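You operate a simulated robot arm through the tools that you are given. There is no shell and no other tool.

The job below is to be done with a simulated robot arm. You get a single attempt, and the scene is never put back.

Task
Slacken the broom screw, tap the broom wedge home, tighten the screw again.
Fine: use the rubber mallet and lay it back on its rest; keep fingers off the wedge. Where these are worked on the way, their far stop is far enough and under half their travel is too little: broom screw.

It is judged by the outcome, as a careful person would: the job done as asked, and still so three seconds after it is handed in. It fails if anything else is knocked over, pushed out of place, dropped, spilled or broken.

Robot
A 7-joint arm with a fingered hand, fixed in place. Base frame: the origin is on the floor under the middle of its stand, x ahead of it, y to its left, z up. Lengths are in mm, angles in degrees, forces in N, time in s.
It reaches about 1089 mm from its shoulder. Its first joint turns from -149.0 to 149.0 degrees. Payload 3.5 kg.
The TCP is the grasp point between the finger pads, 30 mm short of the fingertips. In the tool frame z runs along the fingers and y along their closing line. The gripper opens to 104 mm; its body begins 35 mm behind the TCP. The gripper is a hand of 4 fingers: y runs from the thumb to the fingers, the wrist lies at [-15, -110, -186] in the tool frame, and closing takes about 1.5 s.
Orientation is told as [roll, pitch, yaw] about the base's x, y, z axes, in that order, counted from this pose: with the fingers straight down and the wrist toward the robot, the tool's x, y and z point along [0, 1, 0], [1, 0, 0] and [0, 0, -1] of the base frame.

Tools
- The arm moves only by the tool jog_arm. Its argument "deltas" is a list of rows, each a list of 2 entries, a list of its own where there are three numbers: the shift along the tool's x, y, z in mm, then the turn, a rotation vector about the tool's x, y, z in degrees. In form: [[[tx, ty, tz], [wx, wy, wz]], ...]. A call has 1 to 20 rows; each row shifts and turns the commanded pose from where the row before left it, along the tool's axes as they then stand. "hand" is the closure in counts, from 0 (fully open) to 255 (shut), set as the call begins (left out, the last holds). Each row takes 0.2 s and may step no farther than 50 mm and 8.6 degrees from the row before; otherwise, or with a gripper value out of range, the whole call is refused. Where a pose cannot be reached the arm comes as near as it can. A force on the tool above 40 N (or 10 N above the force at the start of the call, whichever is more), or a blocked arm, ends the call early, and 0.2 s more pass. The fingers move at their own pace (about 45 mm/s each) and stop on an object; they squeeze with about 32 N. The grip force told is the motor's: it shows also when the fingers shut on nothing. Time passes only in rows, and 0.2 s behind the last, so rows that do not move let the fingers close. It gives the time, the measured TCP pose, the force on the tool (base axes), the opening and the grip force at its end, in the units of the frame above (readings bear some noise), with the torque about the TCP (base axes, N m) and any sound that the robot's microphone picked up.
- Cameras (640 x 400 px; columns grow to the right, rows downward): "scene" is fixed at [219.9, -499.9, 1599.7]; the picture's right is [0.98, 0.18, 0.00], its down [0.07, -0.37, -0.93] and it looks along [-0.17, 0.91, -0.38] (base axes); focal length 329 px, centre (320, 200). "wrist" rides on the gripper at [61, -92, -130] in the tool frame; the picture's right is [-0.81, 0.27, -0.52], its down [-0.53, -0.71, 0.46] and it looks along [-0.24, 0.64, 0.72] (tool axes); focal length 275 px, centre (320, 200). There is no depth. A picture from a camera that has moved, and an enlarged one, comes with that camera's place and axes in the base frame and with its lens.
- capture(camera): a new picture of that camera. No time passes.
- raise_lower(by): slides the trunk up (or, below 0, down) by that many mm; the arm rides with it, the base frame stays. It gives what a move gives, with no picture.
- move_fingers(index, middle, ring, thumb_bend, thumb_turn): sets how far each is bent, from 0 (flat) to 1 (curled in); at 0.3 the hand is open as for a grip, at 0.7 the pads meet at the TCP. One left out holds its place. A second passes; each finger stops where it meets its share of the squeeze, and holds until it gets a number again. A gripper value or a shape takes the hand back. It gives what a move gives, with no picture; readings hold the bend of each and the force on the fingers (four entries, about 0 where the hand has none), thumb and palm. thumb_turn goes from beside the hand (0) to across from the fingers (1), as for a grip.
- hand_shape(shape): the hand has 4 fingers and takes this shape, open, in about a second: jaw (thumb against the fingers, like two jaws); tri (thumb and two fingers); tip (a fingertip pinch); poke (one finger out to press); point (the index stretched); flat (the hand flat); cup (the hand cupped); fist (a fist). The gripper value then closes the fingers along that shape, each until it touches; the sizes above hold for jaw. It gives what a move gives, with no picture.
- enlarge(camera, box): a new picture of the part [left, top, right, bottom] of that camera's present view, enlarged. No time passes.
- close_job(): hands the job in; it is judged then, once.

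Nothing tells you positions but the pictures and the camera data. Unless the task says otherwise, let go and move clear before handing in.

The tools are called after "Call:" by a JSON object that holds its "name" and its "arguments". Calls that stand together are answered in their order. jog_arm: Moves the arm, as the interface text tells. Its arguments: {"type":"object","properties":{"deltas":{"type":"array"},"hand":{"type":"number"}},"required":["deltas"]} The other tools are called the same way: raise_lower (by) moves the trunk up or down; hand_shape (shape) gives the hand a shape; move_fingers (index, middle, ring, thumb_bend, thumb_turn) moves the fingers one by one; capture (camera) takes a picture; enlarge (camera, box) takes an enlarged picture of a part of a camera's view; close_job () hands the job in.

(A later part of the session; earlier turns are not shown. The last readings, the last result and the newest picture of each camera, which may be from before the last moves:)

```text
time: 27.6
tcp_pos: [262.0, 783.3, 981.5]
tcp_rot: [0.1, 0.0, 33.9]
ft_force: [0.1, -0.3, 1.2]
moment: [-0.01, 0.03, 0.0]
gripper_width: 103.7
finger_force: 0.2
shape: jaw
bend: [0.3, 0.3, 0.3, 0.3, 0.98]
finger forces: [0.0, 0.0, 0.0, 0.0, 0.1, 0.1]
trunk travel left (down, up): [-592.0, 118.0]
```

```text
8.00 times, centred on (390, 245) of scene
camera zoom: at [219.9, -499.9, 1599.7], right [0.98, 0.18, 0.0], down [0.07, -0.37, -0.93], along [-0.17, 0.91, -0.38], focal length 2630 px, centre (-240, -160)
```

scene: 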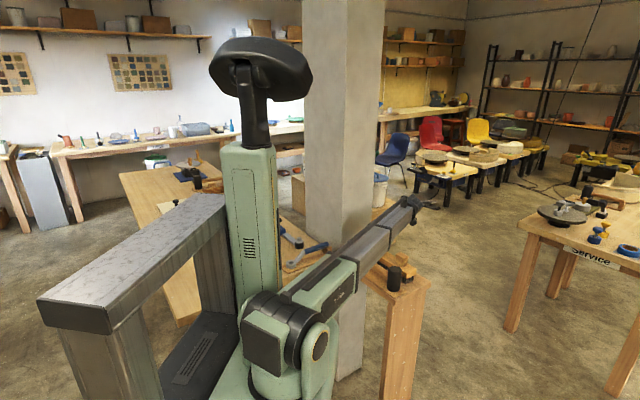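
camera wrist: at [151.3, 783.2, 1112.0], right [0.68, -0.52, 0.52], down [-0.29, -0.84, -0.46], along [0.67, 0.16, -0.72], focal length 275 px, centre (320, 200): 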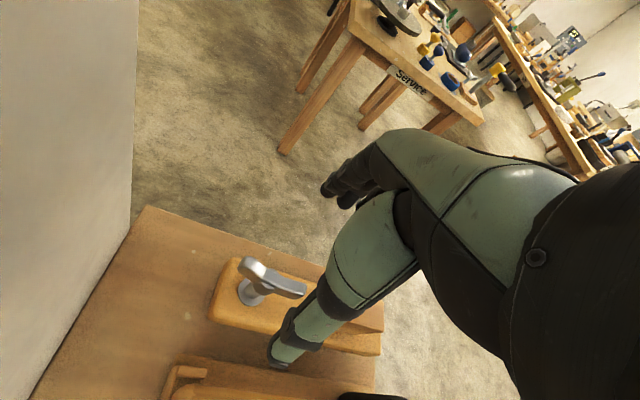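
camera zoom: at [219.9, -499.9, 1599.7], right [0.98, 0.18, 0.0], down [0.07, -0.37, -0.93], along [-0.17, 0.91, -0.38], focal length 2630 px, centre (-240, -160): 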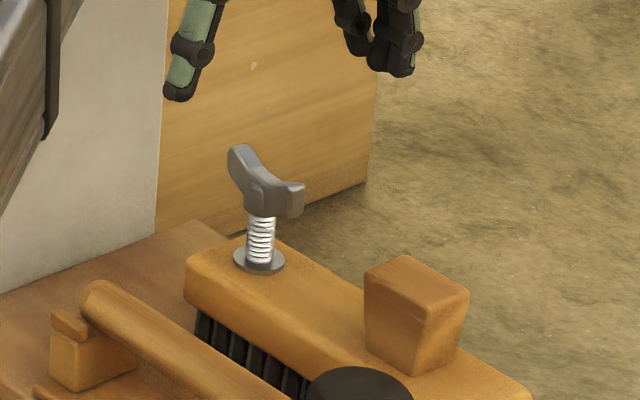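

Wing confirmed along −54°, centred near (264, 786). I shift by about 3 mm, lower over it and grip again.

Call:
{"name": "jog_arm", "arguments": {"deltas": [[[1.7, 2.5, 0], [0, 0, 0]], [[0, 0, 25], [0, 0, 0]], [[0, 0, 25], [0, 0, 0]], [[0, 0, 25], [0, 0, 0]], [[0, 0, 24], [0, 0, 0]], [[0, 0, 0], [0, 0, 0]]]}}

Call:
{"name": "jog_arm", "arguments": {"deltas": [[[0, 0, 0], [0, 0, 0]], [[0, 0, 0], [0, 0, 0]], [[0, 0, 0], [0, 0, 0]], [[0, 0, 0], [0, 0, 0]], [[0, 0, 0], [0, 0, 0]], [[0, 0, 0], [0, 0, 0]], [[0, 0, 0], [0, 0, 0]], [[0, 0, 0], [0, 0, 0]]], "hand": 255}}

Call:
{"name": "enlarge", "arguments": {"camera": "wrist", "box": [240, 160, 400, 320]}}

Call:
{"name": "enlarge", "arguments": {"camera": "scene", "box": [360, 200, 420, 270]}}

```text
time: 29.0
tcp_pos: [263.5, 787.8, 883.8]
tcp_rot: [0.0, -0.1, 34.1]
ft_force: [-1.0, 0.6, -0.4]
moment: [0.02, 0.01, -0.01]
gripper_width: 103.7
finger_force: 0.1
shape: jaw
bend: [0.3, 0.3, 0.3, 0.3, 0.98]
finger forces: [0.0, 0.1, 0.0, 0.0, 0.0, 0.0]
trunk travel left (down, up): [-592.0, 118.0]
```

```text
time: 30.8
tcp_pos: [262.2, 786.9, 882.3]
tcp_rot: [0.0, 0.0, 34.1]
ft_force: [-4.1, -2.4, -3.8]
moment: [-0.05, 0.07, 0.02]
gripper_width: 5.3
finger_force: 31.5
shape: jaw
bend: [0.7, 0.7, 0.7, 0.74, 1.0]
finger forces: [13.4, 9.2, 0.0, 0.1, 28.7, 0.1]
trunk travel left (down, up): [-592.0, 118.0]
```

```text
2.50 times, centred on (320, 240) of wrist
camera zoom: at [151.5, 786.9, 1012.5], right [0.68, -0.52, 0.52], down [-0.29, -0.84, -0.46], along [0.67, 0.16, -0.72], focal length 688 px, centre (320, 100)
```

zoom: 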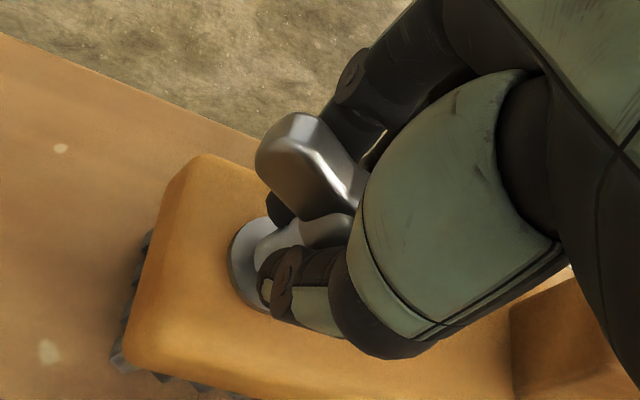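

```text
5.71 times, centred on (390, 235) of scene
camera zoom: at [219.9, -499.9, 1599.7], right [0.98, 0.18, 0.0], down [0.07, -0.37, -0.93], along [-0.17, 0.91, -0.38], focal length 1879 px, centre (-80, 0)
```

zoom: 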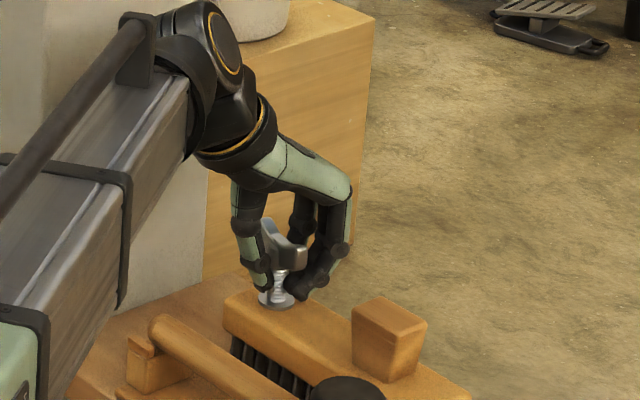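

Gripped again. I turn counter-clockwise for the second stroke, watching for a stop.

Call:
{"name": "jog_arm", "arguments": {"deltas": [[[0, 0, 0], [0, 0, -7]], [[0, 0, 0], [0, 0, -7]], [[0, 0, 0], [0, 0, -7]], [[0, 0, 0], [0, 0, -7]], [[0, 0, 0], [0, 0, -7]], [[0, 0, 0], [0, 0, 0]]]}}

Call:
{"name": "enlarge", "arguments": {"camera": "wrist", "box": [240, 160, 400, 320]}}

Call:
{"name": "jog_arm", "arguments": {"deltas": [[[0, 0, 0], [0, 0, -7]], [[0, 0, 0], [0, 0, -7]], [[0, 0, 0], [0, 0, -7]], [[0, 0, 0], [0, 0, -7]], [[0, 0, 0], [0, 0, -7]], [[0, 0, 0], [0, 0, 0]]]}}

Call:
{"name": "enlarge", "arguments": {"camera": "wrist", "box": [240, 160, 400, 320]}}

```text
time: 32.2
tcp_pos: [264.6, 786.8, 883.1]
tcp_rot: [0.0, -0.1, 69.1]
ft_force: [-2.0, -4.1, -4.0]
moment: [-0.1, 0.08, -0.06]
gripper_width: 4.4
finger_force: 31.9
shape: jaw
bend: [0.69, 0.7, 0.7, 0.75, 0.98]
finger forces: [18.6, 5.1, 0.0, 0.0, 27.4, 0.0]
trunk travel left (down, up): [-592.0, 118.0]
```

```text
2.50 times, centred on (320, 240) of wrist
camera zoom: at [173.2, 723.1, 1012.5], right [0.85, -0.03, 0.52], down [0.24, -0.86, -0.46], along [0.46, 0.52, -0.72], focal length 688 px, centre (320, 100)
```

zoom: 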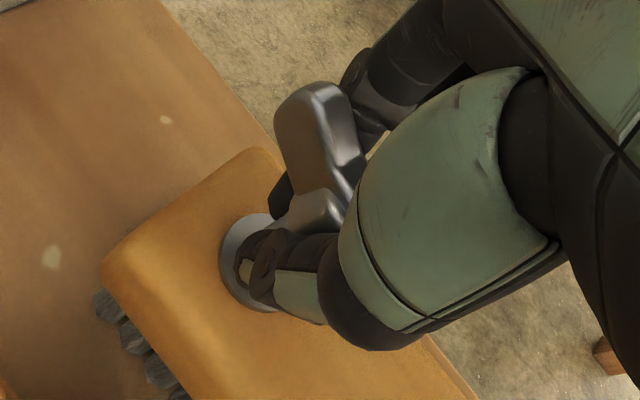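

```text
time: 33.6
tcp_pos: [267.9, 786.9, 882.4]
tcp_rot: [0.1, -0.2, 104.0]
ft_force: [27.3, 15.2, 4.4]
moment: [-0.25, 0.76, -1.58]
gripper_width: 5.7
finger_force: 31.8
shape: jaw
bend: [0.71, 0.71, 0.7, 0.77, 0.93]
finger forces: [69.5, 0.1, 0.0, 0.0, 31.4, 0.0]
trunk travel left (down, up): [-592.0, 118.0]
```

```text
2.50 times, centred on (320, 240) of wrist
camera zoom: at [230.1, 684.2, 1011.7], right [0.72, 0.46, 0.52], down [0.69, -0.56, -0.46], along [0.08, 0.69, -0.72], focal length 688 px, centre (320, 100)
```

zoom: 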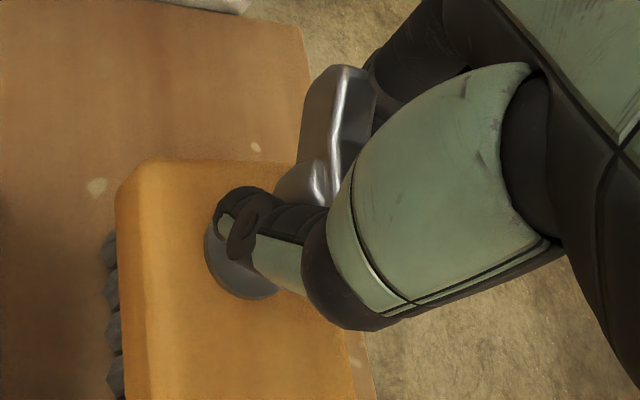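

A clear stop: torque −1.6 N·m and the wing no longer follows the hand. That is the far stop, so I ease back a little, open and lift off.

Call:
{"name": "jog_arm", "arguments": {"deltas": [[[0, 0, 0], [0, 0, 7]], [[0, 0, 0], [0, 0, 7]], [[0, 0, 0], [0, 0, 6]], [[0, 0, 0], [0, 0, 0]]]}}

Call:
{"name": "enlarge", "arguments": {"camera": "wrist", "box": [240, 160, 400, 320]}}

```text
time: 34.6
tcp_pos: [264.2, 785.2, 882.4]
tcp_rot: [-0.1, 0.1, 84.1]
ft_force: [14.2, -7.0, 0.1]
moment: [-0.21, -0.09, -0.2]
gripper_width: 4.9
finger_force: 31.9
shape: jaw
bend: [0.65, 0.71, 0.7, 0.77, 0.96]
finger forces: [29.2, 5.1, 0.0, 0.1, 26.9, 0.0]
trunk travel left (down, up): [-592.0, 118.0]
```

```text
2.50 times, centred on (320, 240) of wrist
camera zoom: at [193.0, 701.2, 1012.4], right [0.83, 0.19, 0.52], down [0.46, -0.77, -0.45], along [0.31, 0.61, -0.73], focal length 688 px, centre (320, 100)
```

zoom: 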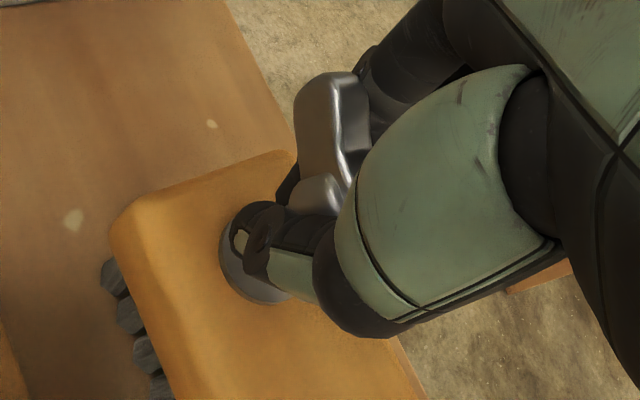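

Load is relieved. I open the hand fully and lift straight up.

Call:
{"name": "jog_arm", "arguments": {"deltas": [[[0, 0, 0], [0, 0, 0]], [[0, 0, 0], [0, 0, 0]], [[0, 0, 0], [0, 0, 0]], [[0, 0, 0], [0, 0, 0]], [[0, 0, 0], [0, 0, 0]], [[0, 0, 0], [0, 0, 0]], [[0, 0, 0], [0, 0, 0]]], "hand": 0}}

Call:
{"name": "jog_arm", "arguments": {"deltas": [[[0, 0, -20], [0, 0, 0]], [[0, 0, -40], [0, 0, 0]], [[0, 0, -40], [0, 0, 0]], [[0, 0, 0], [0, 0, 0]]]}}

Call:
{"name": "capture", "arguments": {"camera": "wrist"}}

Call:
{"name": "enlarge", "arguments": {"camera": "scene", "box": [340, 200, 440, 290]}}

```text
time: 36.2
tcp_pos: [262.1, 787.2, 883.1]
tcp_rot: [0.0, 0.0, 84.1]
ft_force: [0.2, -1.0, -1.3]
moment: [-0.02, 0.0, 0.0]
gripper_width: 103.7
finger_force: 0.0
shape: jaw
bend: [0.3, 0.3, 0.3, 0.3, 0.98]
finger forces: [0.0, 0.0, 0.0, 0.0, 0.0, 0.1]
trunk travel left (down, up): [-592.0, 118.0]
```

```text
time: 37.2
tcp_pos: [263.2, 787.9, 982.3]
tcp_rot: [0.0, 0.1, 84.1]
ft_force: [-0.8, 0.1, 0.1]
moment: [0.0, 0.0, -0.01]
gripper_width: 103.7
finger_force: 0.1
shape: jaw
bend: [0.3, 0.3, 0.3, 0.3, 0.98]
finger forces: [0.0, 0.1, 0.0, 0.0, 0.0, 0.0]
trunk travel left (down, up): [-592.0, 118.0]
```

```text
taken
camera wrist: at [192.1, 704.0, 1112.8], right [0.83, 0.19, 0.52], down [0.46, -0.76, -0.46], along [0.31, 0.62, -0.72], focal length 275 px, centre (320, 200)
```

wrist: 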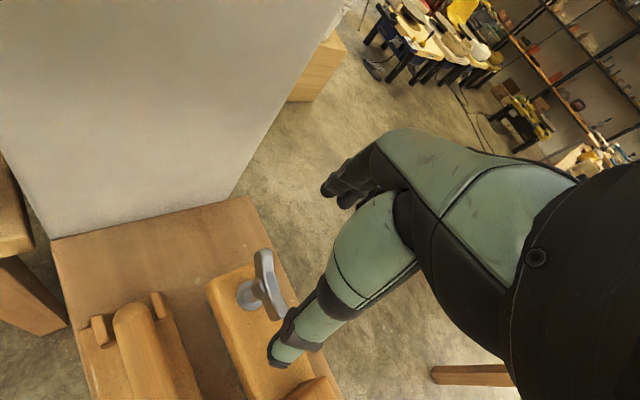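

```text
4.44 times, centred on (390, 245) of scene
camera zoom: at [219.9, -499.9, 1599.7], right [0.98, 0.18, 0.0], down [0.07, -0.37, -0.93], along [-0.17, 0.91, -0.38], focal length 1461 px, centre (9, 0)
```

zoom: 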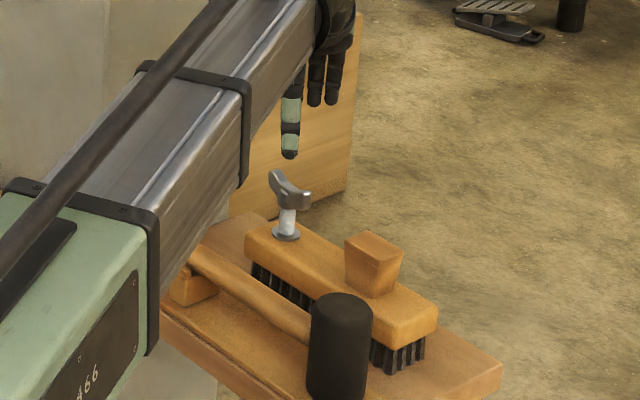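

Lifted clear. I measure the wing at the far stop.

Call:
{"name": "enlarge", "arguments": {"camera": "wrist", "box": [200, 235, 320, 310]}}

Call:
{"name": "enlarge", "arguments": {"camera": "scene", "box": [360, 220, 420, 270]}}

```text
5.33 times, centred on (260, 272) of wrist
camera zoom: at [192.1, 704.0, 1112.8], right [0.83, 0.19, 0.52], down [0.46, -0.76, -0.46], along [0.31, 0.62, -0.72], focal length 1468 px, centre (640, -187)
```

zoom: 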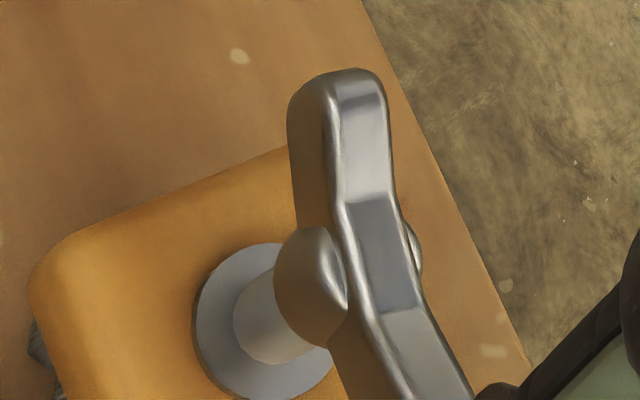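

```text
8.00 times, centred on (390, 245) of scene
camera zoom: at [219.9, -499.9, 1599.7], right [0.98, 0.18, 0.0], down [0.07, -0.37, -0.93], along [-0.17, 0.91, -0.38], focal length 2630 px, centre (-240, -160)
```

zoom: 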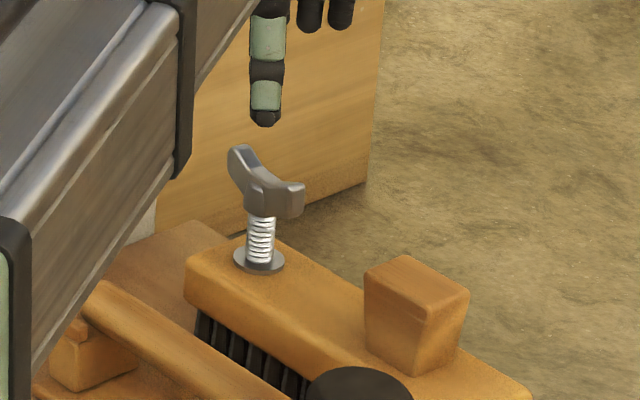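

The wing has not moved from −55° through the whole second stroke, so it was already at its far stop (about 170° slackened from the start). Next is the mallet: I move above its handle at yaw 45 to look closely.

Call:
{"name": "jog_arm", "arguments": {"deltas": [[[0, 0, -20], [0, 0, 0]], [[0, 0, 0], [0, 0, 7.8]], [[0, 0, 0], [0, 0, 7.8]], [[0, 0, 0], [0, 0, 7.8]], [[0, 0, 0], [0, 0, 7.8]], [[0, 0, 0], [0, 0, 7.8]], [[-26.2, -30.4, 0], [0, 0, 0]], [[-26.2, -30.4, 0], [0, 0, 0]], [[-26.2, -30.4, 0], [0, 0, 0]], [[0, 0, 0], [0, 0, 0]]], "hand": 90}}

Call:
{"name": "capture", "arguments": {"camera": "wrist"}}

Call:
{"name": "capture", "arguments": {"camera": "scene"}}

```text
time: 39.4
tcp_pos: [255.1, 664.9, 1002.9]
tcp_rot: [0.0, -0.1, 45.1]
ft_force: [-0.3, 0.0, 0.0]
moment: [0.0, 0.0, -0.01]
gripper_width: 67.8
finger_force: 0.1
shape: jaw
bend: [0.28, 0.39, 0.35, 0.62, 1.0]
finger forces: [0.0, 0.0, 0.0, 0.0, 0.0, 0.1]
trunk travel left (down, up): [-592.0, 118.0]
```

```text
taken
camera wrist: at [146.8, 645.0, 1132.7], right [0.77, -0.38, 0.52], down [-0.13, -0.88, -0.46], along [0.63, 0.28, -0.72], focal length 275 px, centre (320, 200)
```

wrist: 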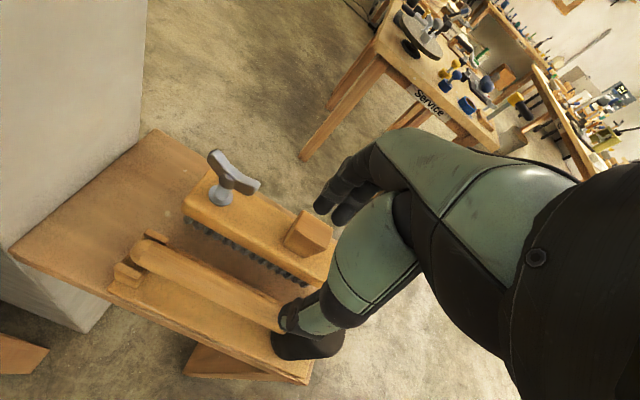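

```text
taken
```

scene: 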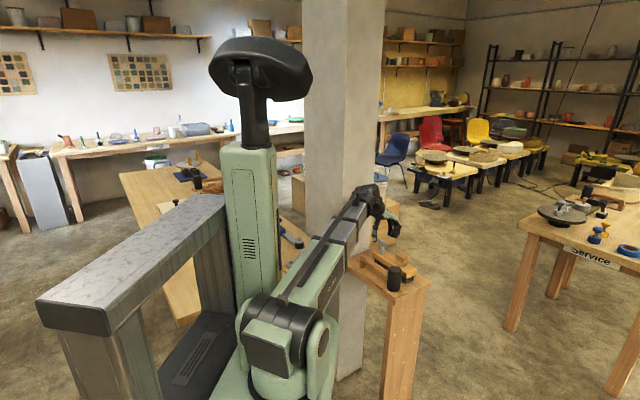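

The handle, wedge and rest are all in view. I enlarge to triangulate the handle height against the earlier view.

Call:
{"name": "enlarge", "arguments": {"camera": "wrist", "box": [90, 200, 346, 360]}}

Call:
{"name": "enlarge", "arguments": {"camera": "scene", "box": [340, 225, 440, 300]}}

```text
2.50 times, centred on (218, 280) of wrist
camera zoom: at [146.8, 645.0, 1132.7], right [0.77, -0.38, 0.52], down [-0.13, -0.88, -0.46], along [0.63, 0.28, -0.72], focal length 688 px, centre (575, 0)
```

zoom: 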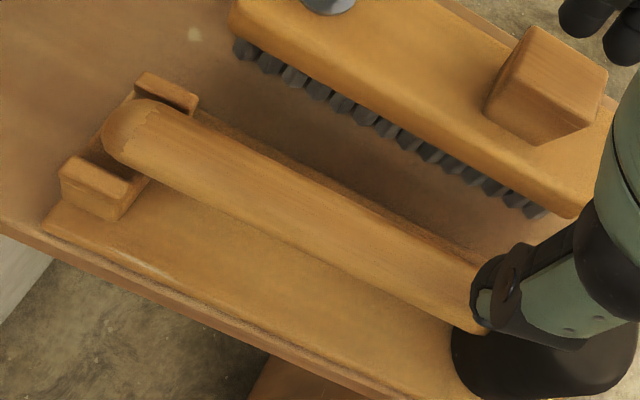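

```text
5.33 times, centred on (390, 262) of scene
camera zoom: at [219.9, -499.9, 1599.7], right [0.98, 0.18, 0.0], down [0.07, -0.37, -0.93], along [-0.17, 0.91, -0.38], focal length 1754 px, centre (-53, -133)
```

zoom: 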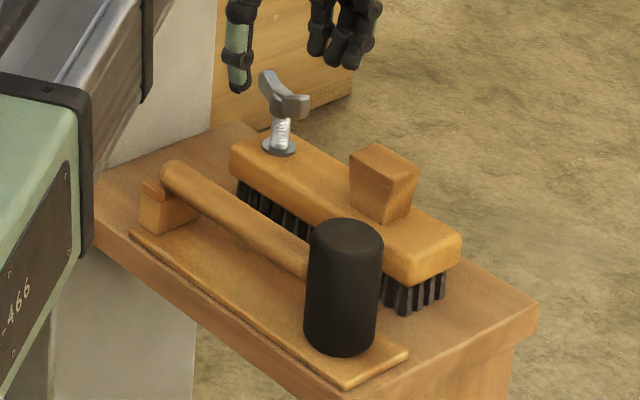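

From the two views the handle axis runs along −45° at z≈833 and passes close to (257, 660); the broom edge is 58 mm to its side, so the fingers must be only half open. I shape the fingers narrowly and line up about 70 mm from the head centre.

Call:
{"name": "move_fingers", "arguments": {"index": 0.5, "middle": 0.5, "ring": 0.5, "thumb_bend": 0.45, "thumb_turn": 1.0}}

Call:
{"name": "jog_arm", "arguments": {"deltas": [[[-8, -2, 0], [0, 0, 0]], [[0, 0, 40], [0, 0, 0]], [[0, 0, 40], [0, 0, 0]], [[0, 0, 0], [0, 0, 0]]]}}

Call:
{"name": "capture", "arguments": {"camera": "wrist"}}

Call:
{"name": "enlarge", "arguments": {"camera": "scene", "box": [340, 190, 440, 300]}}

```text
time: 40.4
tcp_pos: [255.0, 666.8, 1002.6]
tcp_rot: [0.1, 0.0, 45.1]
ft_force: [0.5, -0.3, 0.2]
moment: [0.01, -0.03, 0.02]
gripper_width: 58.6
finger_force: 0.1
shape: fingers
bend: [0.5, 0.5, 0.5, 0.45, 0.99]
finger forces: [0.0, 0.1, 0.0, 0.0, 0.0, 0.0]
trunk travel left (down, up): [-592.0, 118.0]
```

```text
time: 41.4
tcp_pos: [259.1, 658.8, 923.0]
tcp_rot: [0.0, -0.1, 45.1]
ft_force: [0.5, -0.1, 0.0]
moment: [0.01, 0.01, -0.02]
gripper_width: 58.7
finger_force: 0.1
shape: fingers
bend: [0.5, 0.5, 0.5, 0.45, 0.99]
finger forces: [0.0, 0.0, 0.1, 0.1, 0.0, 0.1]
trunk travel left (down, up): [-592.0, 118.0]
```

```text
taken
camera wrist: at [151.0, 637.5, 1052.9], right [0.77, -0.38, 0.52], down [-0.13, -0.88, -0.46], along [0.63, 0.29, -0.72], focal length 275 px, centre (320, 200)
```

wrist: 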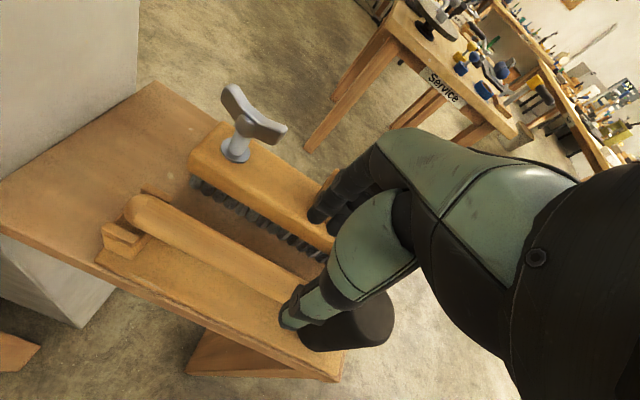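

```text
3.64 times, centred on (390, 245) of scene
camera zoom: at [219.9, -499.9, 1599.7], right [0.98, 0.18, 0.0], down [0.07, -0.37, -0.93], along [-0.17, 0.91, -0.38], focal length 1196 px, centre (66, 36)
```

zoom: 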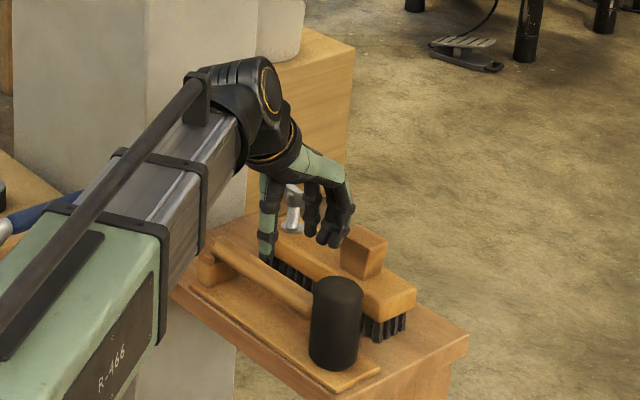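

The hand is 90 mm above the handle with fingers half-open; the wedge is well to the side. I enlarge to check that the handle is centred between thumb and fingers.

Call:
{"name": "enlarge", "arguments": {"camera": "wrist", "box": [90, 170, 410, 370]}}

```text
2.00 times, centred on (250, 270) of wrist
camera zoom: at [151.0, 637.5, 1052.9], right [0.77, -0.38, 0.52], down [-0.13, -0.88, -0.46], along [0.63, 0.29, -0.72], focal length 551 px, centre (460, 60)
```

zoom: 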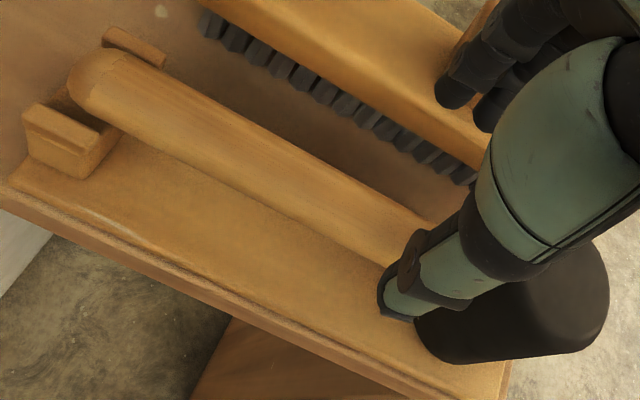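

Handle axis passes (259, 657, z≈835), within about 1 mm of the TCP line. I lower to just above, then check.

Call:
{"name": "jog_arm", "arguments": {"deltas": [[[0, -1, 25], [0, 0, 0]], [[0, 0, 25], [0, 0, 0]], [[0, 0, 20], [0, 0, 0]], [[0, 0, 0], [0, 0, 0]]]}}

Call:
{"name": "enlarge", "arguments": {"camera": "wrist", "box": [200, 130, 440, 360]}}

Call:
{"name": "enlarge", "arguments": {"camera": "scene", "box": [350, 210, 430, 300]}}

```text
time: 42.4
tcp_pos: [259.9, 658.2, 852.8]
tcp_rot: [0.1, 0.1, 45.1]
ft_force: [-0.2, -0.3, -0.2]
moment: [0.01, -0.01, 0.04]
gripper_width: 58.1
finger_force: 0.0
shape: fingers
bend: [0.5, 0.5, 0.5, 0.45, 0.99]
finger forces: [0.1, 0.0, 0.1, 0.0, 0.0, 0.0]
trunk travel left (down, up): [-592.0, 118.0]
```

```text
1.74 times, centred on (320, 245) of wrist
camera zoom: at [150.7, 636.1, 982.2], right [0.77, -0.38, 0.52], down [-0.13, -0.88, -0.46], along [0.63, 0.28, -0.72], focal length 479 px, centre (320, 122)
```

zoom: 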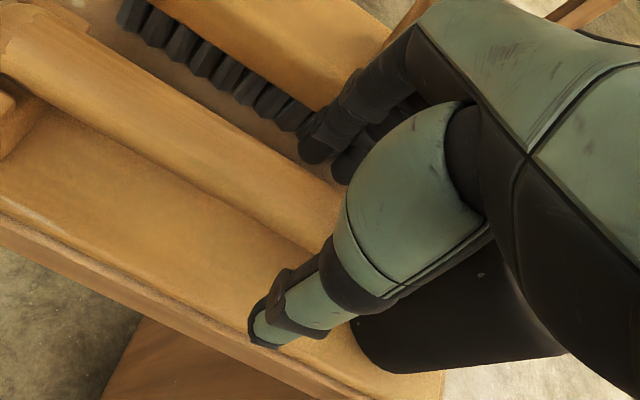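

```text
4.44 times, centred on (390, 255) of scene
camera zoom: at [219.9, -499.9, 1599.7], right [0.98, 0.18, 0.0], down [0.07, -0.37, -0.93], along [-0.17, 0.91, -0.38], focal length 1461 px, centre (9, -44)
```

zoom: 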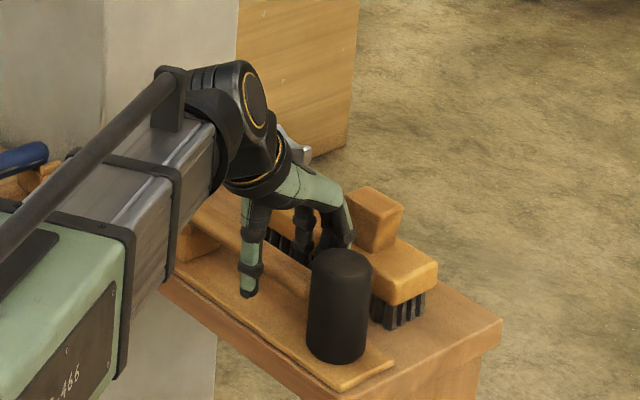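

Thumb and fingers straddle the handle, clear of broom and wedge. I lower the last 17 mm and close on the handle.

Call:
{"name": "jog_arm", "arguments": {"deltas": [[[0, 0, 10], [0, 0, 0]], [[0, 0, 8], [0, 0, 0]], [[0, 0, 0], [0, 0, 0]]]}}

Call:
{"name": "enlarge", "arguments": {"camera": "wrist", "box": [200, 130, 440, 360]}}

Call:
{"name": "enlarge", "arguments": {"camera": "scene", "box": [360, 230, 420, 290]}}

```text
time: 43.2
tcp_pos: [256.6, 658.1, 834.2]
tcp_rot: [0.0, 0.0, 45.1]
ft_force: [0.0, 0.6, -0.1]
moment: [-0.01, -0.01, 0.0]
gripper_width: 58.2
finger_force: 0.0
shape: fingers
bend: [0.5, 0.5, 0.5, 0.45, 0.99]
finger forces: [0.0, 0.1, 0.0, 0.0, 0.1, 0.0]
trunk travel left (down, up): [-592.0, 118.0]
```

```text
1.74 times, centred on (320, 245) of wrist
camera zoom: at [149.3, 636.5, 964.5], right [0.77, -0.38, 0.52], down [-0.13, -0.88, -0.46], along [0.63, 0.28, -0.72], focal length 479 px, centre (320, 122)
```

zoom: 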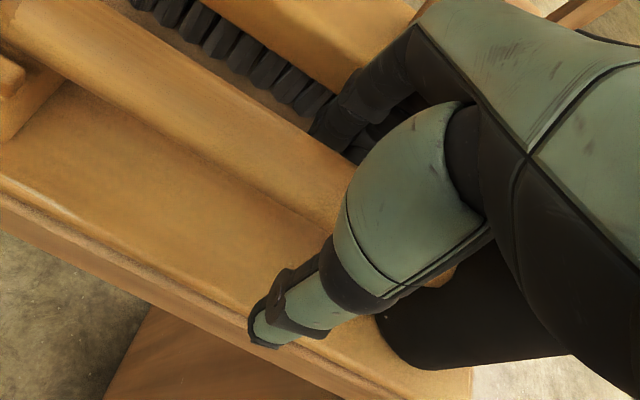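

```text
6.67 times, centred on (390, 260) of scene
camera zoom: at [219.9, -499.9, 1599.7], right [0.98, 0.18, 0.0], down [0.07, -0.37, -0.93], along [-0.17, 0.91, -0.38], focal length 2192 px, centre (-147, -200)
```

zoom: 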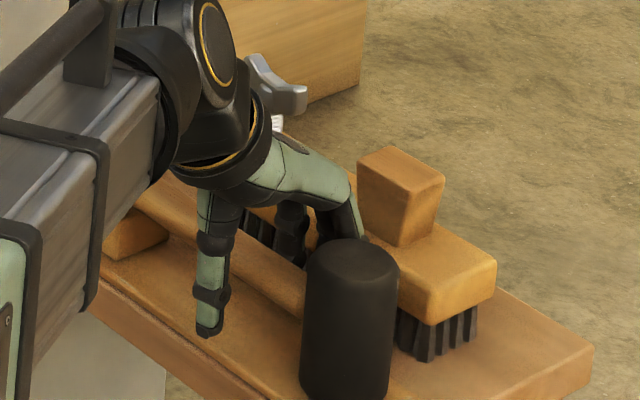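

Everything straddles the handle properly. I close the hand on it.

Call:
{"name": "jog_arm", "arguments": {"deltas": [[[0, 0, 0], [0, 0, 0]], [[0, 0, 0], [0, 0, 0]], [[0, 0, 0], [0, 0, 0]], [[0, 0, 0], [0, 0, 0]], [[0, 0, 0], [0, 0, 0]], [[0, 0, 0], [0, 0, 0]], [[0, 0, 0], [0, 0, 0]], [[0, 0, 0], [0, 0, 0]]], "hand": 255}}

Call:
{"name": "enlarge", "arguments": {"camera": "wrist", "box": [200, 130, 440, 360]}}

Call:
{"name": "enlarge", "arguments": {"camera": "scene", "box": [360, 230, 420, 290]}}

```text
time: 45.0
tcp_pos: [257.9, 657.5, 834.5]
tcp_rot: [0.0, 0.0, 45.1]
ft_force: [0.8, 0.6, -2.7]
moment: [0.02, 0.01, 0.03]
gripper_width: 11.4
finger_force: 31.8
shape: jaw
bend: [0.73, 0.7, 0.7, 0.79, 1.0]
finger forces: [10.3, 2.5, 2.3, 0.1, 23.3, 0.1]
trunk travel left (down, up): [-592.0, 118.0]
```

```text
1.74 times, centred on (320, 245) of wrist
camera zoom: at [149.4, 636.6, 964.5], right [0.77, -0.38, 0.52], down [-0.13, -0.88, -0.46], along [0.63, 0.28, -0.72], focal length 479 px, centre (320, 122)
```

zoom: 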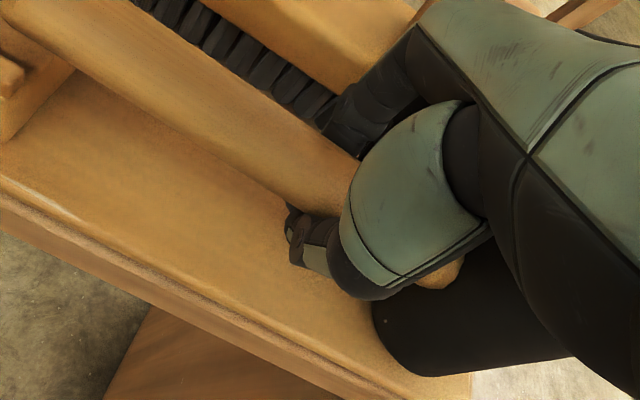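

```text
6.67 times, centred on (390, 260) of scene
camera zoom: at [219.9, -499.9, 1599.7], right [0.98, 0.18, 0.0], down [0.07, -0.37, -0.93], along [-0.17, 0.91, -0.38], focal length 2192 px, centre (-147, -200)
```

zoom: 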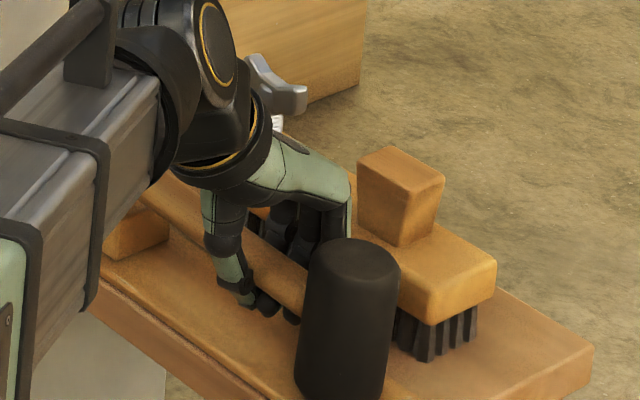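

The fingers and thumb have wrapped under the handle, a secure hold. I lift gently by 30 mm and check that the mallet comes up level.

Call:
{"name": "jog_arm", "arguments": {"deltas": [[[0, 0, -5], [0, 0, 0]], [[0, 0, -10], [0, 0, 0]], [[0, 0, -15], [0, 0, 0]], [[0, 0, 0], [0, 0, 0]]]}}

Call:
{"name": "capture", "arguments": {"camera": "wrist"}}

Call:
{"name": "enlarge", "arguments": {"camera": "scene", "box": [340, 210, 440, 300]}}

```text
time: 46.0
tcp_pos: [257.5, 656.9, 864.9]
tcp_rot: [0.0, 0.0, 45.1]
ft_force: [0.1, -0.2, -3.1]
moment: [0.09, 0.09, -0.03]
gripper_width: 11.7
finger_force: 32.1
shape: jaw
bend: [0.73, 0.7, 0.7, 0.79, 1.0]
finger forces: [10.2, 2.5, 3.6, 0.0, 22.6, 0.1]
trunk travel left (down, up): [-592.0, 118.0]
```

```text
taken
camera wrist: at [149.4, 636.7, 995.0], right [0.77, -0.38, 0.52], down [-0.13, -0.88, -0.46], along [0.63, 0.28, -0.72], focal length 275 px, centre (320, 200)
```

wrist: 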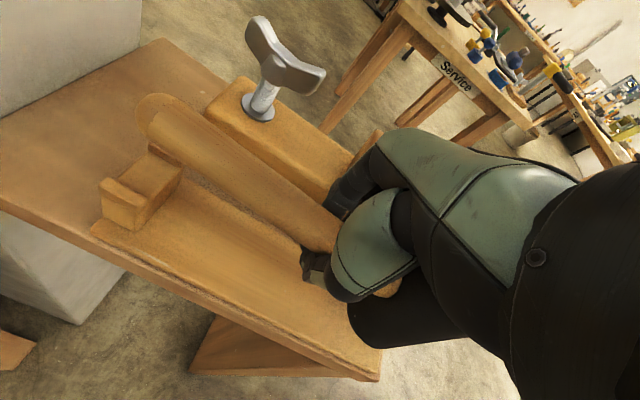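

```text
4.44 times, centred on (390, 255) of scene
camera zoom: at [219.9, -499.9, 1599.7], right [0.98, 0.18, 0.0], down [0.07, -0.37, -0.93], along [-0.17, 0.91, -0.38], focal length 1461 px, centre (9, -44)
```

zoom: 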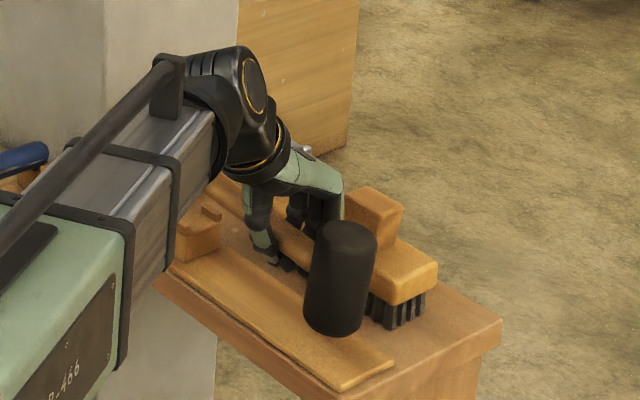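

The mallet is up (about 3 N), its head drooping slightly. I lift on to z≈985 and look at the tilt before turning it toward the wedge.

Call:
{"name": "jog_arm", "arguments": {"deltas": [[[0, 0, -20], [0, 0, 0]], [[0, 0, -30], [0, 0, 0]], [[0, 0, -35], [0, 0, 0]], [[0, 0, -35], [0, 0, 0]], [[0, 0, 0], [0, 0, 0]]]}}

Call:
{"name": "capture", "arguments": {"camera": "wrist"}}

Call:
{"name": "enlarge", "arguments": {"camera": "scene", "box": [340, 170, 440, 280]}}

```text
time: 47.2
tcp_pos: [259.9, 659.8, 984.6]
tcp_rot: [0.1, -0.1, 45.1]
ft_force: [0.0, 0.2, -3.4]
moment: [0.06, 0.06, -0.01]
gripper_width: 11.5
finger_force: 32.7
shape: jaw
bend: [0.73, 0.7, 0.7, 0.8, 1.0]
finger forces: [9.8, 2.4, 3.6, 0.0, 22.5, 0.1]
trunk travel left (down, up): [-592.0, 118.0]
```

```text
taken
camera wrist: at [150.4, 638.0, 1115.1], right [0.77, -0.38, 0.52], down [-0.13, -0.88, -0.46], along [0.63, 0.28, -0.72], focal length 275 px, centre (320, 200)
```

wrist: 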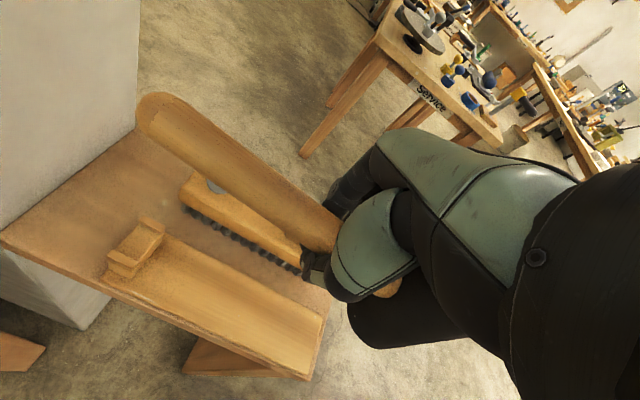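

```text
3.64 times, centred on (390, 225) of scene
camera zoom: at [219.9, -499.9, 1599.7], right [0.98, 0.18, 0.0], down [0.07, -0.37, -0.93], along [-0.17, 0.91, -0.38], focal length 1196 px, centre (66, 109)
```

zoom: 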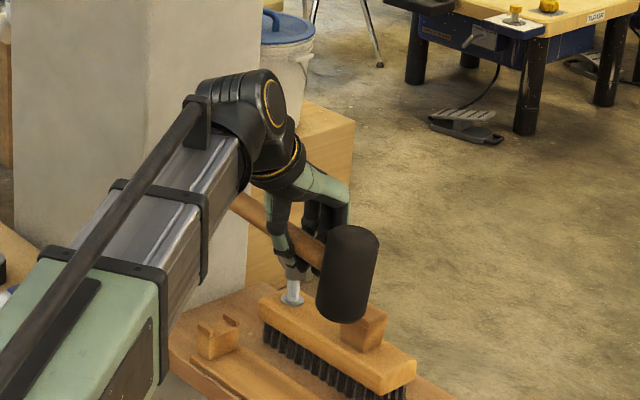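

The mallet is steady, with roughly 4–6° of droop. Before tapping I pull back a little so that the wrist camera can see the wedge and I can fix its place well.

Call:
{"name": "jog_arm", "arguments": {"deltas": [[[-37.7, -28.3, 0], [0, 0, 0]], [[-37.7, -28.3, 0], [0, 0, 0]], [[-37.7, -28.3, 0], [0, 0, 0]], [[0, 0, 0], [0, 0, 0]]]}}

Call:
{"name": "capture", "arguments": {"camera": "wrist"}}

Call:
{"name": "enlarge", "arguments": {"camera": "wrist", "box": [160, 70, 360, 195]}}

Call:
{"name": "enlarge", "arguments": {"camera": "scene", "box": [340, 190, 460, 300]}}

```text
time: 48.2
tcp_pos: [276.6, 521.1, 983.3]
tcp_rot: [-0.1, 0.0, 45.1]
ft_force: [0.9, 0.6, -2.3]
moment: [0.07, 0.06, 0.01]
gripper_width: 11.5
finger_force: 31.9
shape: jaw
bend: [0.73, 0.7, 0.7, 0.8, 1.0]
finger forces: [9.7, 2.3, 3.8, 0.1, 22.3, 0.0]
trunk travel left (down, up): [-592.0, 118.0]
```

```text
taken
camera wrist: at [169.0, 499.7, 1114.0], right [0.77, -0.38, 0.52], down [-0.13, -0.88, -0.46], along [0.63, 0.28, -0.72], focal length 275 px, centre (320, 200)
```

wrist: 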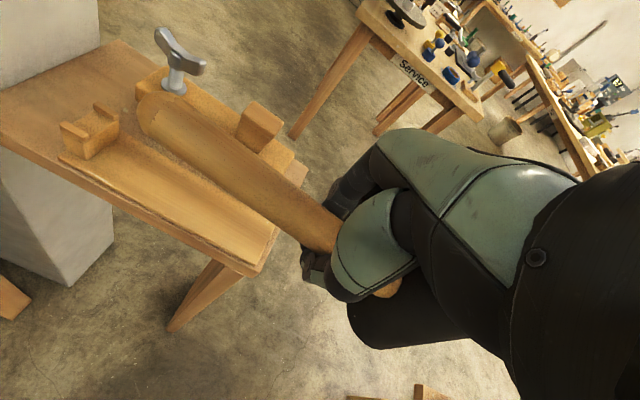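

```text
3.20 times, centred on (260, 132) of wrist
camera zoom: at [169.0, 499.7, 1114.0], right [0.77, -0.38, 0.52], down [-0.13, -0.88, -0.46], along [0.63, 0.28, -0.72], focal length 881 px, centre (512, 416)
```

zoom: 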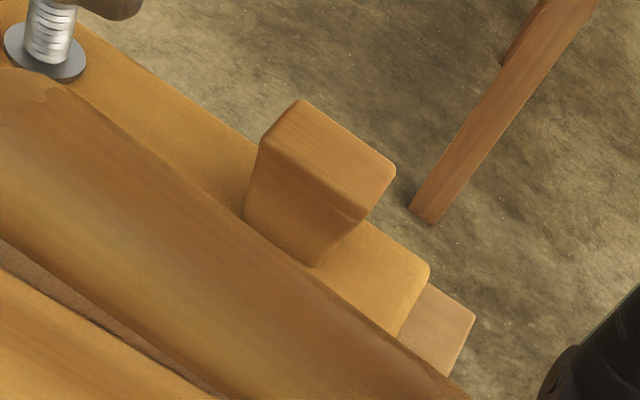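

```text
3.64 times, centred on (400, 245) of scene
camera zoom: at [219.9, -499.9, 1599.7], right [0.98, 0.18, 0.0], down [0.07, -0.37, -0.93], along [-0.17, 0.91, -0.38], focal length 1196 px, centre (29, 36)
```

zoom: 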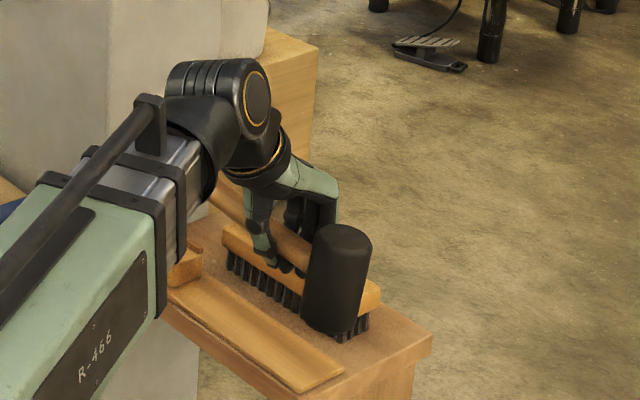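

The wedge top is centred near (340.5, 709.5, 877), about 45 × 35 mm. I turn the hand to yaw 135 so that the mallet points across the broom, away from the screw.

Call:
{"name": "jog_arm", "arguments": {"deltas": [[[0, 0, -10], [0, 0, -7.5]], [[0, 0, 0], [0, 0, -7.5]], [[0, 0, 0], [0, 0, -7.5]], [[0, 0, 0], [0, 0, -7.5]], [[0, 0, 0], [0, 0, -7.5]], [[0, 0, 0], [0, 0, -7.5]], [[0, 0, 0], [0, 0, -7.5]], [[0, 0, 0], [0, 0, -7.5]], [[0, 0, 0], [0, 0, -7.5]], [[0, 0, 0], [0, 0, -7.5]], [[0, 0, 0], [0, 0, -7.5]], [[0, 0, 0], [0, 0, -7.5]], [[0, 0, 0], [0, 0, 0]]]}}

Call:
{"name": "capture", "arguments": {"camera": "wrist"}}

Call:
{"name": "enlarge", "arguments": {"camera": "scene", "box": [340, 150, 480, 300]}}

```text
time: 51.0
tcp_pos: [278.5, 517.9, 993.9]
tcp_rot: [0.0, 0.0, 135.3]
ft_force: [-0.5, 0.1, -2.7]
moment: [-0.05, 0.1, -0.01]
gripper_width: 11.7
finger_force: 32.3
shape: jaw
bend: [0.73, 0.7, 0.7, 0.8, 1.0]
finger forces: [9.4, 2.3, 4.0, 0.0, 22.4, 0.0]
trunk travel left (down, up): [-592.0, 118.0]
```

```text
taken
camera wrist: at [300.2, 410.5, 1123.4], right [0.38, 0.77, 0.52], down [0.88, -0.12, -0.46], along [-0.29, 0.63, -0.72], focal length 275 px, centre (320, 200)
```

wrist: 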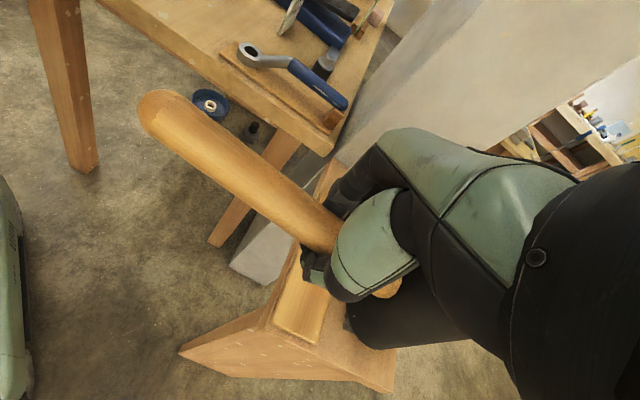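

```text
2.67 times, centred on (410, 225) of scene
camera zoom: at [219.9, -499.9, 1599.7], right [0.98, 0.18, 0.0], down [0.07, -0.37, -0.93], along [-0.17, 0.91, -0.38], focal length 877 px, centre (80, 133)
```

zoom: 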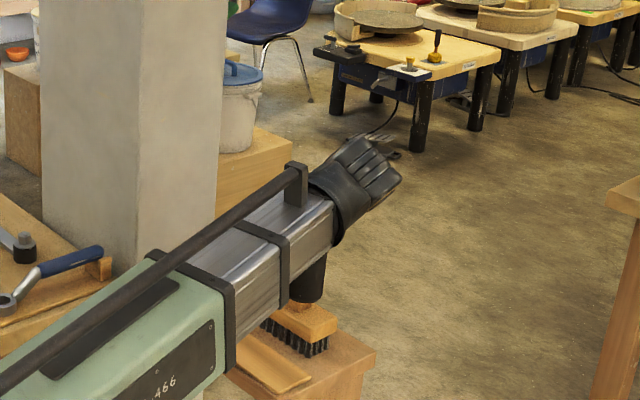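

The mallet now points across. I carry it over the wedge, keeping well above, then level the head by 5°.

Call:
{"name": "jog_arm", "arguments": {"deltas": [[[-27.2, 22.8, 0], [0, 0, 0]], [[-27.2, 22.8, 0], [0, 0, 0]], [[-27.2, 22.8, 0], [0, 0, 0]], [[-27.2, 22.8, 0], [0, 0, 0]], [[0, 0, 0], [0, -5, 0]], [[0, 0, 0], [0, 0, 0]]]}}

Call:
{"name": "capture", "arguments": {"camera": "wrist"}}

Call:
{"name": "enlarge", "arguments": {"camera": "scene", "box": [340, 150, 480, 300]}}

```text
time: 52.4
tcp_pos: [290.9, 661.0, 995.2]
tcp_rot: [-5.1, 0.0, 135.1]
ft_force: [-0.1, -0.7, -3.7]
moment: [-0.06, 0.08, 0.0]
gripper_width: 11.4
finger_force: 32.4
shape: jaw
bend: [0.73, 0.7, 0.7, 0.8, 1.0]
finger forces: [8.9, 2.2, 4.0, 0.1, 22.3, 0.0]
trunk travel left (down, up): [-592.0, 118.0]
```

```text
taken
camera wrist: at [303.9, 545.5, 1119.4], right [0.34, 0.73, 0.59], down [0.91, -0.1, -0.41], along [-0.24, 0.67, -0.7], focal length 275 px, centre (320, 200)
```

wrist: 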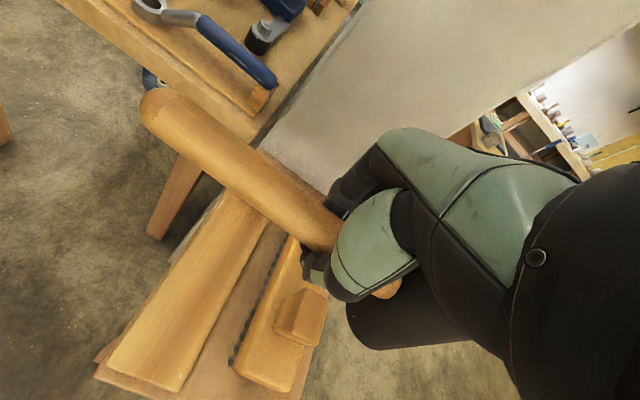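

```text
2.67 times, centred on (410, 225) of scene
camera zoom: at [219.9, -499.9, 1599.7], right [0.98, 0.18, 0.0], down [0.07, -0.37, -0.93], along [-0.17, 0.91, -0.38], focal length 877 px, centre (80, 133)
```

zoom: 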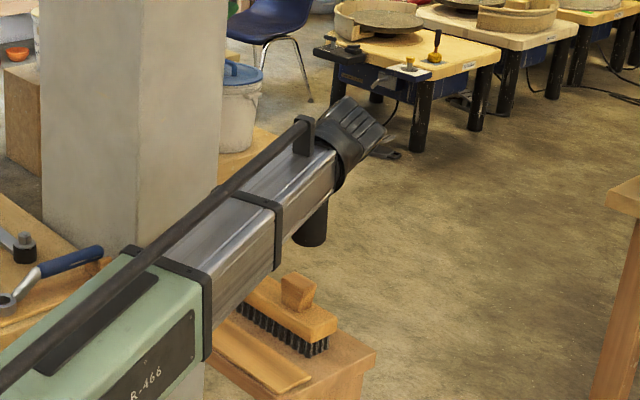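

Both cameras show the head hanging above the wedge. I enlarge to compare their alignment.

Call:
{"name": "enlarge", "arguments": {"camera": "scene", "box": [370, 205, 430, 255]}}

Call:
{"name": "enlarge", "arguments": {"camera": "scene", "box": [370, 240, 430, 290]}}

Call:
{"name": "enlarge", "arguments": {"camera": "wrist", "box": [220, 220, 440, 400]}}

```text
8.00 times, centred on (400, 230) of scene
camera zoom: at [219.9, -499.9, 1599.7], right [0.98, 0.18, 0.0], down [0.07, -0.37, -0.93], along [-0.17, 0.91, -0.38], focal length 2630 px, centre (-320, -40)
```

zoom: 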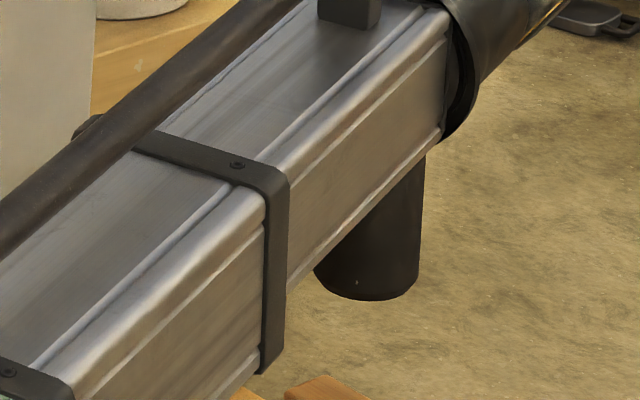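

```text
8.00 times, centred on (400, 265) of scene
camera zoom: at [219.9, -499.9, 1599.7], right [0.98, 0.18, 0.0], down [0.07, -0.37, -0.93], along [-0.17, 0.91, -0.38], focal length 2630 px, centre (-320, -320)
```

zoom: 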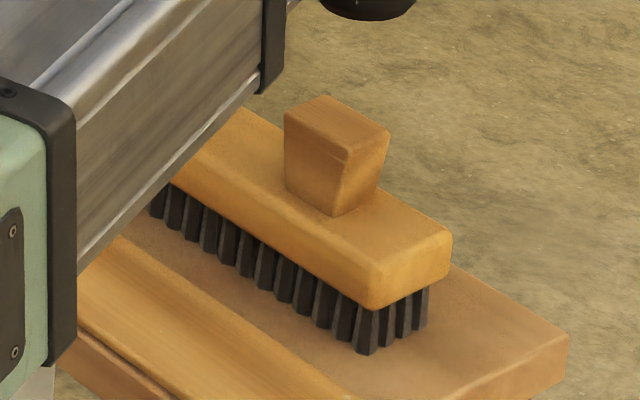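

```text
2.22 times, centred on (330, 310) of wrist
camera zoom: at [303.9, 545.5, 1119.4], right [0.34, 0.73, 0.59], down [0.91, -0.1, -0.41], along [-0.24, 0.67, -0.7], focal length 612 px, centre (298, -44)
```

zoom: 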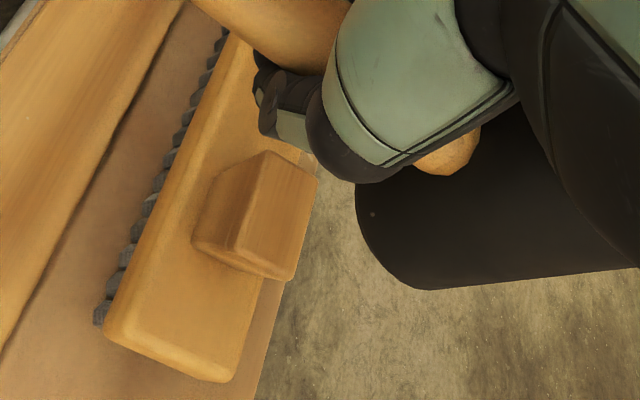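

The head is about 11 mm too far out past the wedge. I shift it back and lower to about 12 mm above the wedge to check alignment.

Call:
{"name": "jog_arm", "arguments": {"deltas": [[[11, 1, 0], [0, 0, 0]], [[1.7, 0, 19.9], [0, 0, 0]], [[1.7, 0, 19.9], [0, 0, 0]], [[1.3, 0, 14.9], [0, 0, 0]], [[0, 0, 0], [0, 0, 0]]]}}

Call:
{"name": "enlarge", "arguments": {"camera": "scene", "box": [370, 220, 430, 270]}}

Call:
{"name": "enlarge", "arguments": {"camera": "wrist", "box": [220, 220, 440, 400]}}

```text
time: 53.6
tcp_pos: [282.5, 653.8, 938.7]
tcp_rot: [-5.0, -0.1, 135.0]
ft_force: [0.4, -0.3, -2.9]
moment: [-0.05, 0.06, 0.01]
gripper_width: 11.2
finger_force: 31.6
shape: jaw
bend: [0.73, 0.7, 0.7, 0.8, 1.0]
finger forces: [8.8, 2.2, 3.9, 0.0, 22.3, 0.0]
trunk travel left (down, up): [-592.0, 118.0]
```

```text
8.00 times, centred on (400, 245) of scene
camera zoom: at [219.9, -499.9, 1599.7], right [0.98, 0.18, 0.0], down [0.07, -0.37, -0.93], along [-0.17, 0.91, -0.38], focal length 2630 px, centre (-320, -160)
```

zoom: 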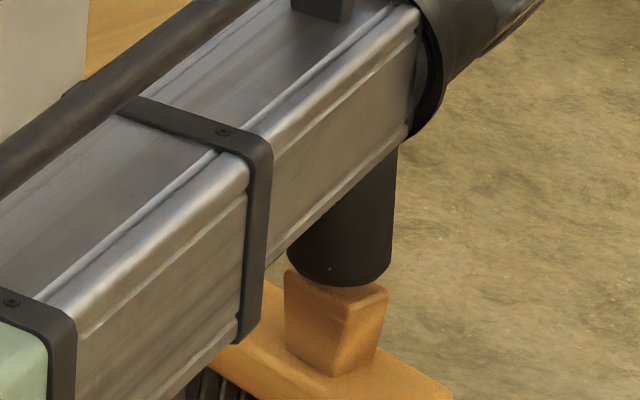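

```text
2.22 times, centred on (330, 310) of wrist
camera zoom: at [295.9, 538.2, 1062.4], right [0.34, 0.73, 0.59], down [0.91, -0.1, -0.41], along [-0.24, 0.67, -0.7], focal length 612 px, centre (298, -44)
```

zoom: 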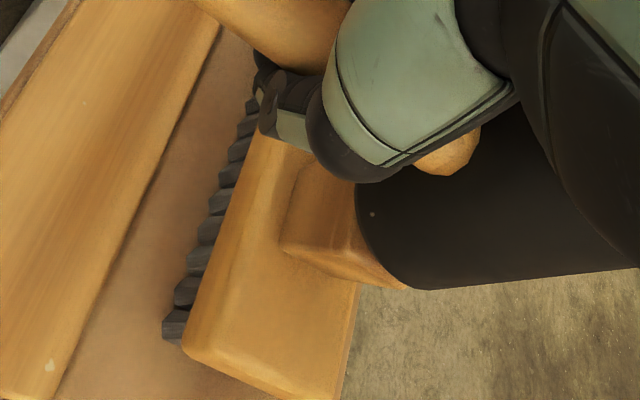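

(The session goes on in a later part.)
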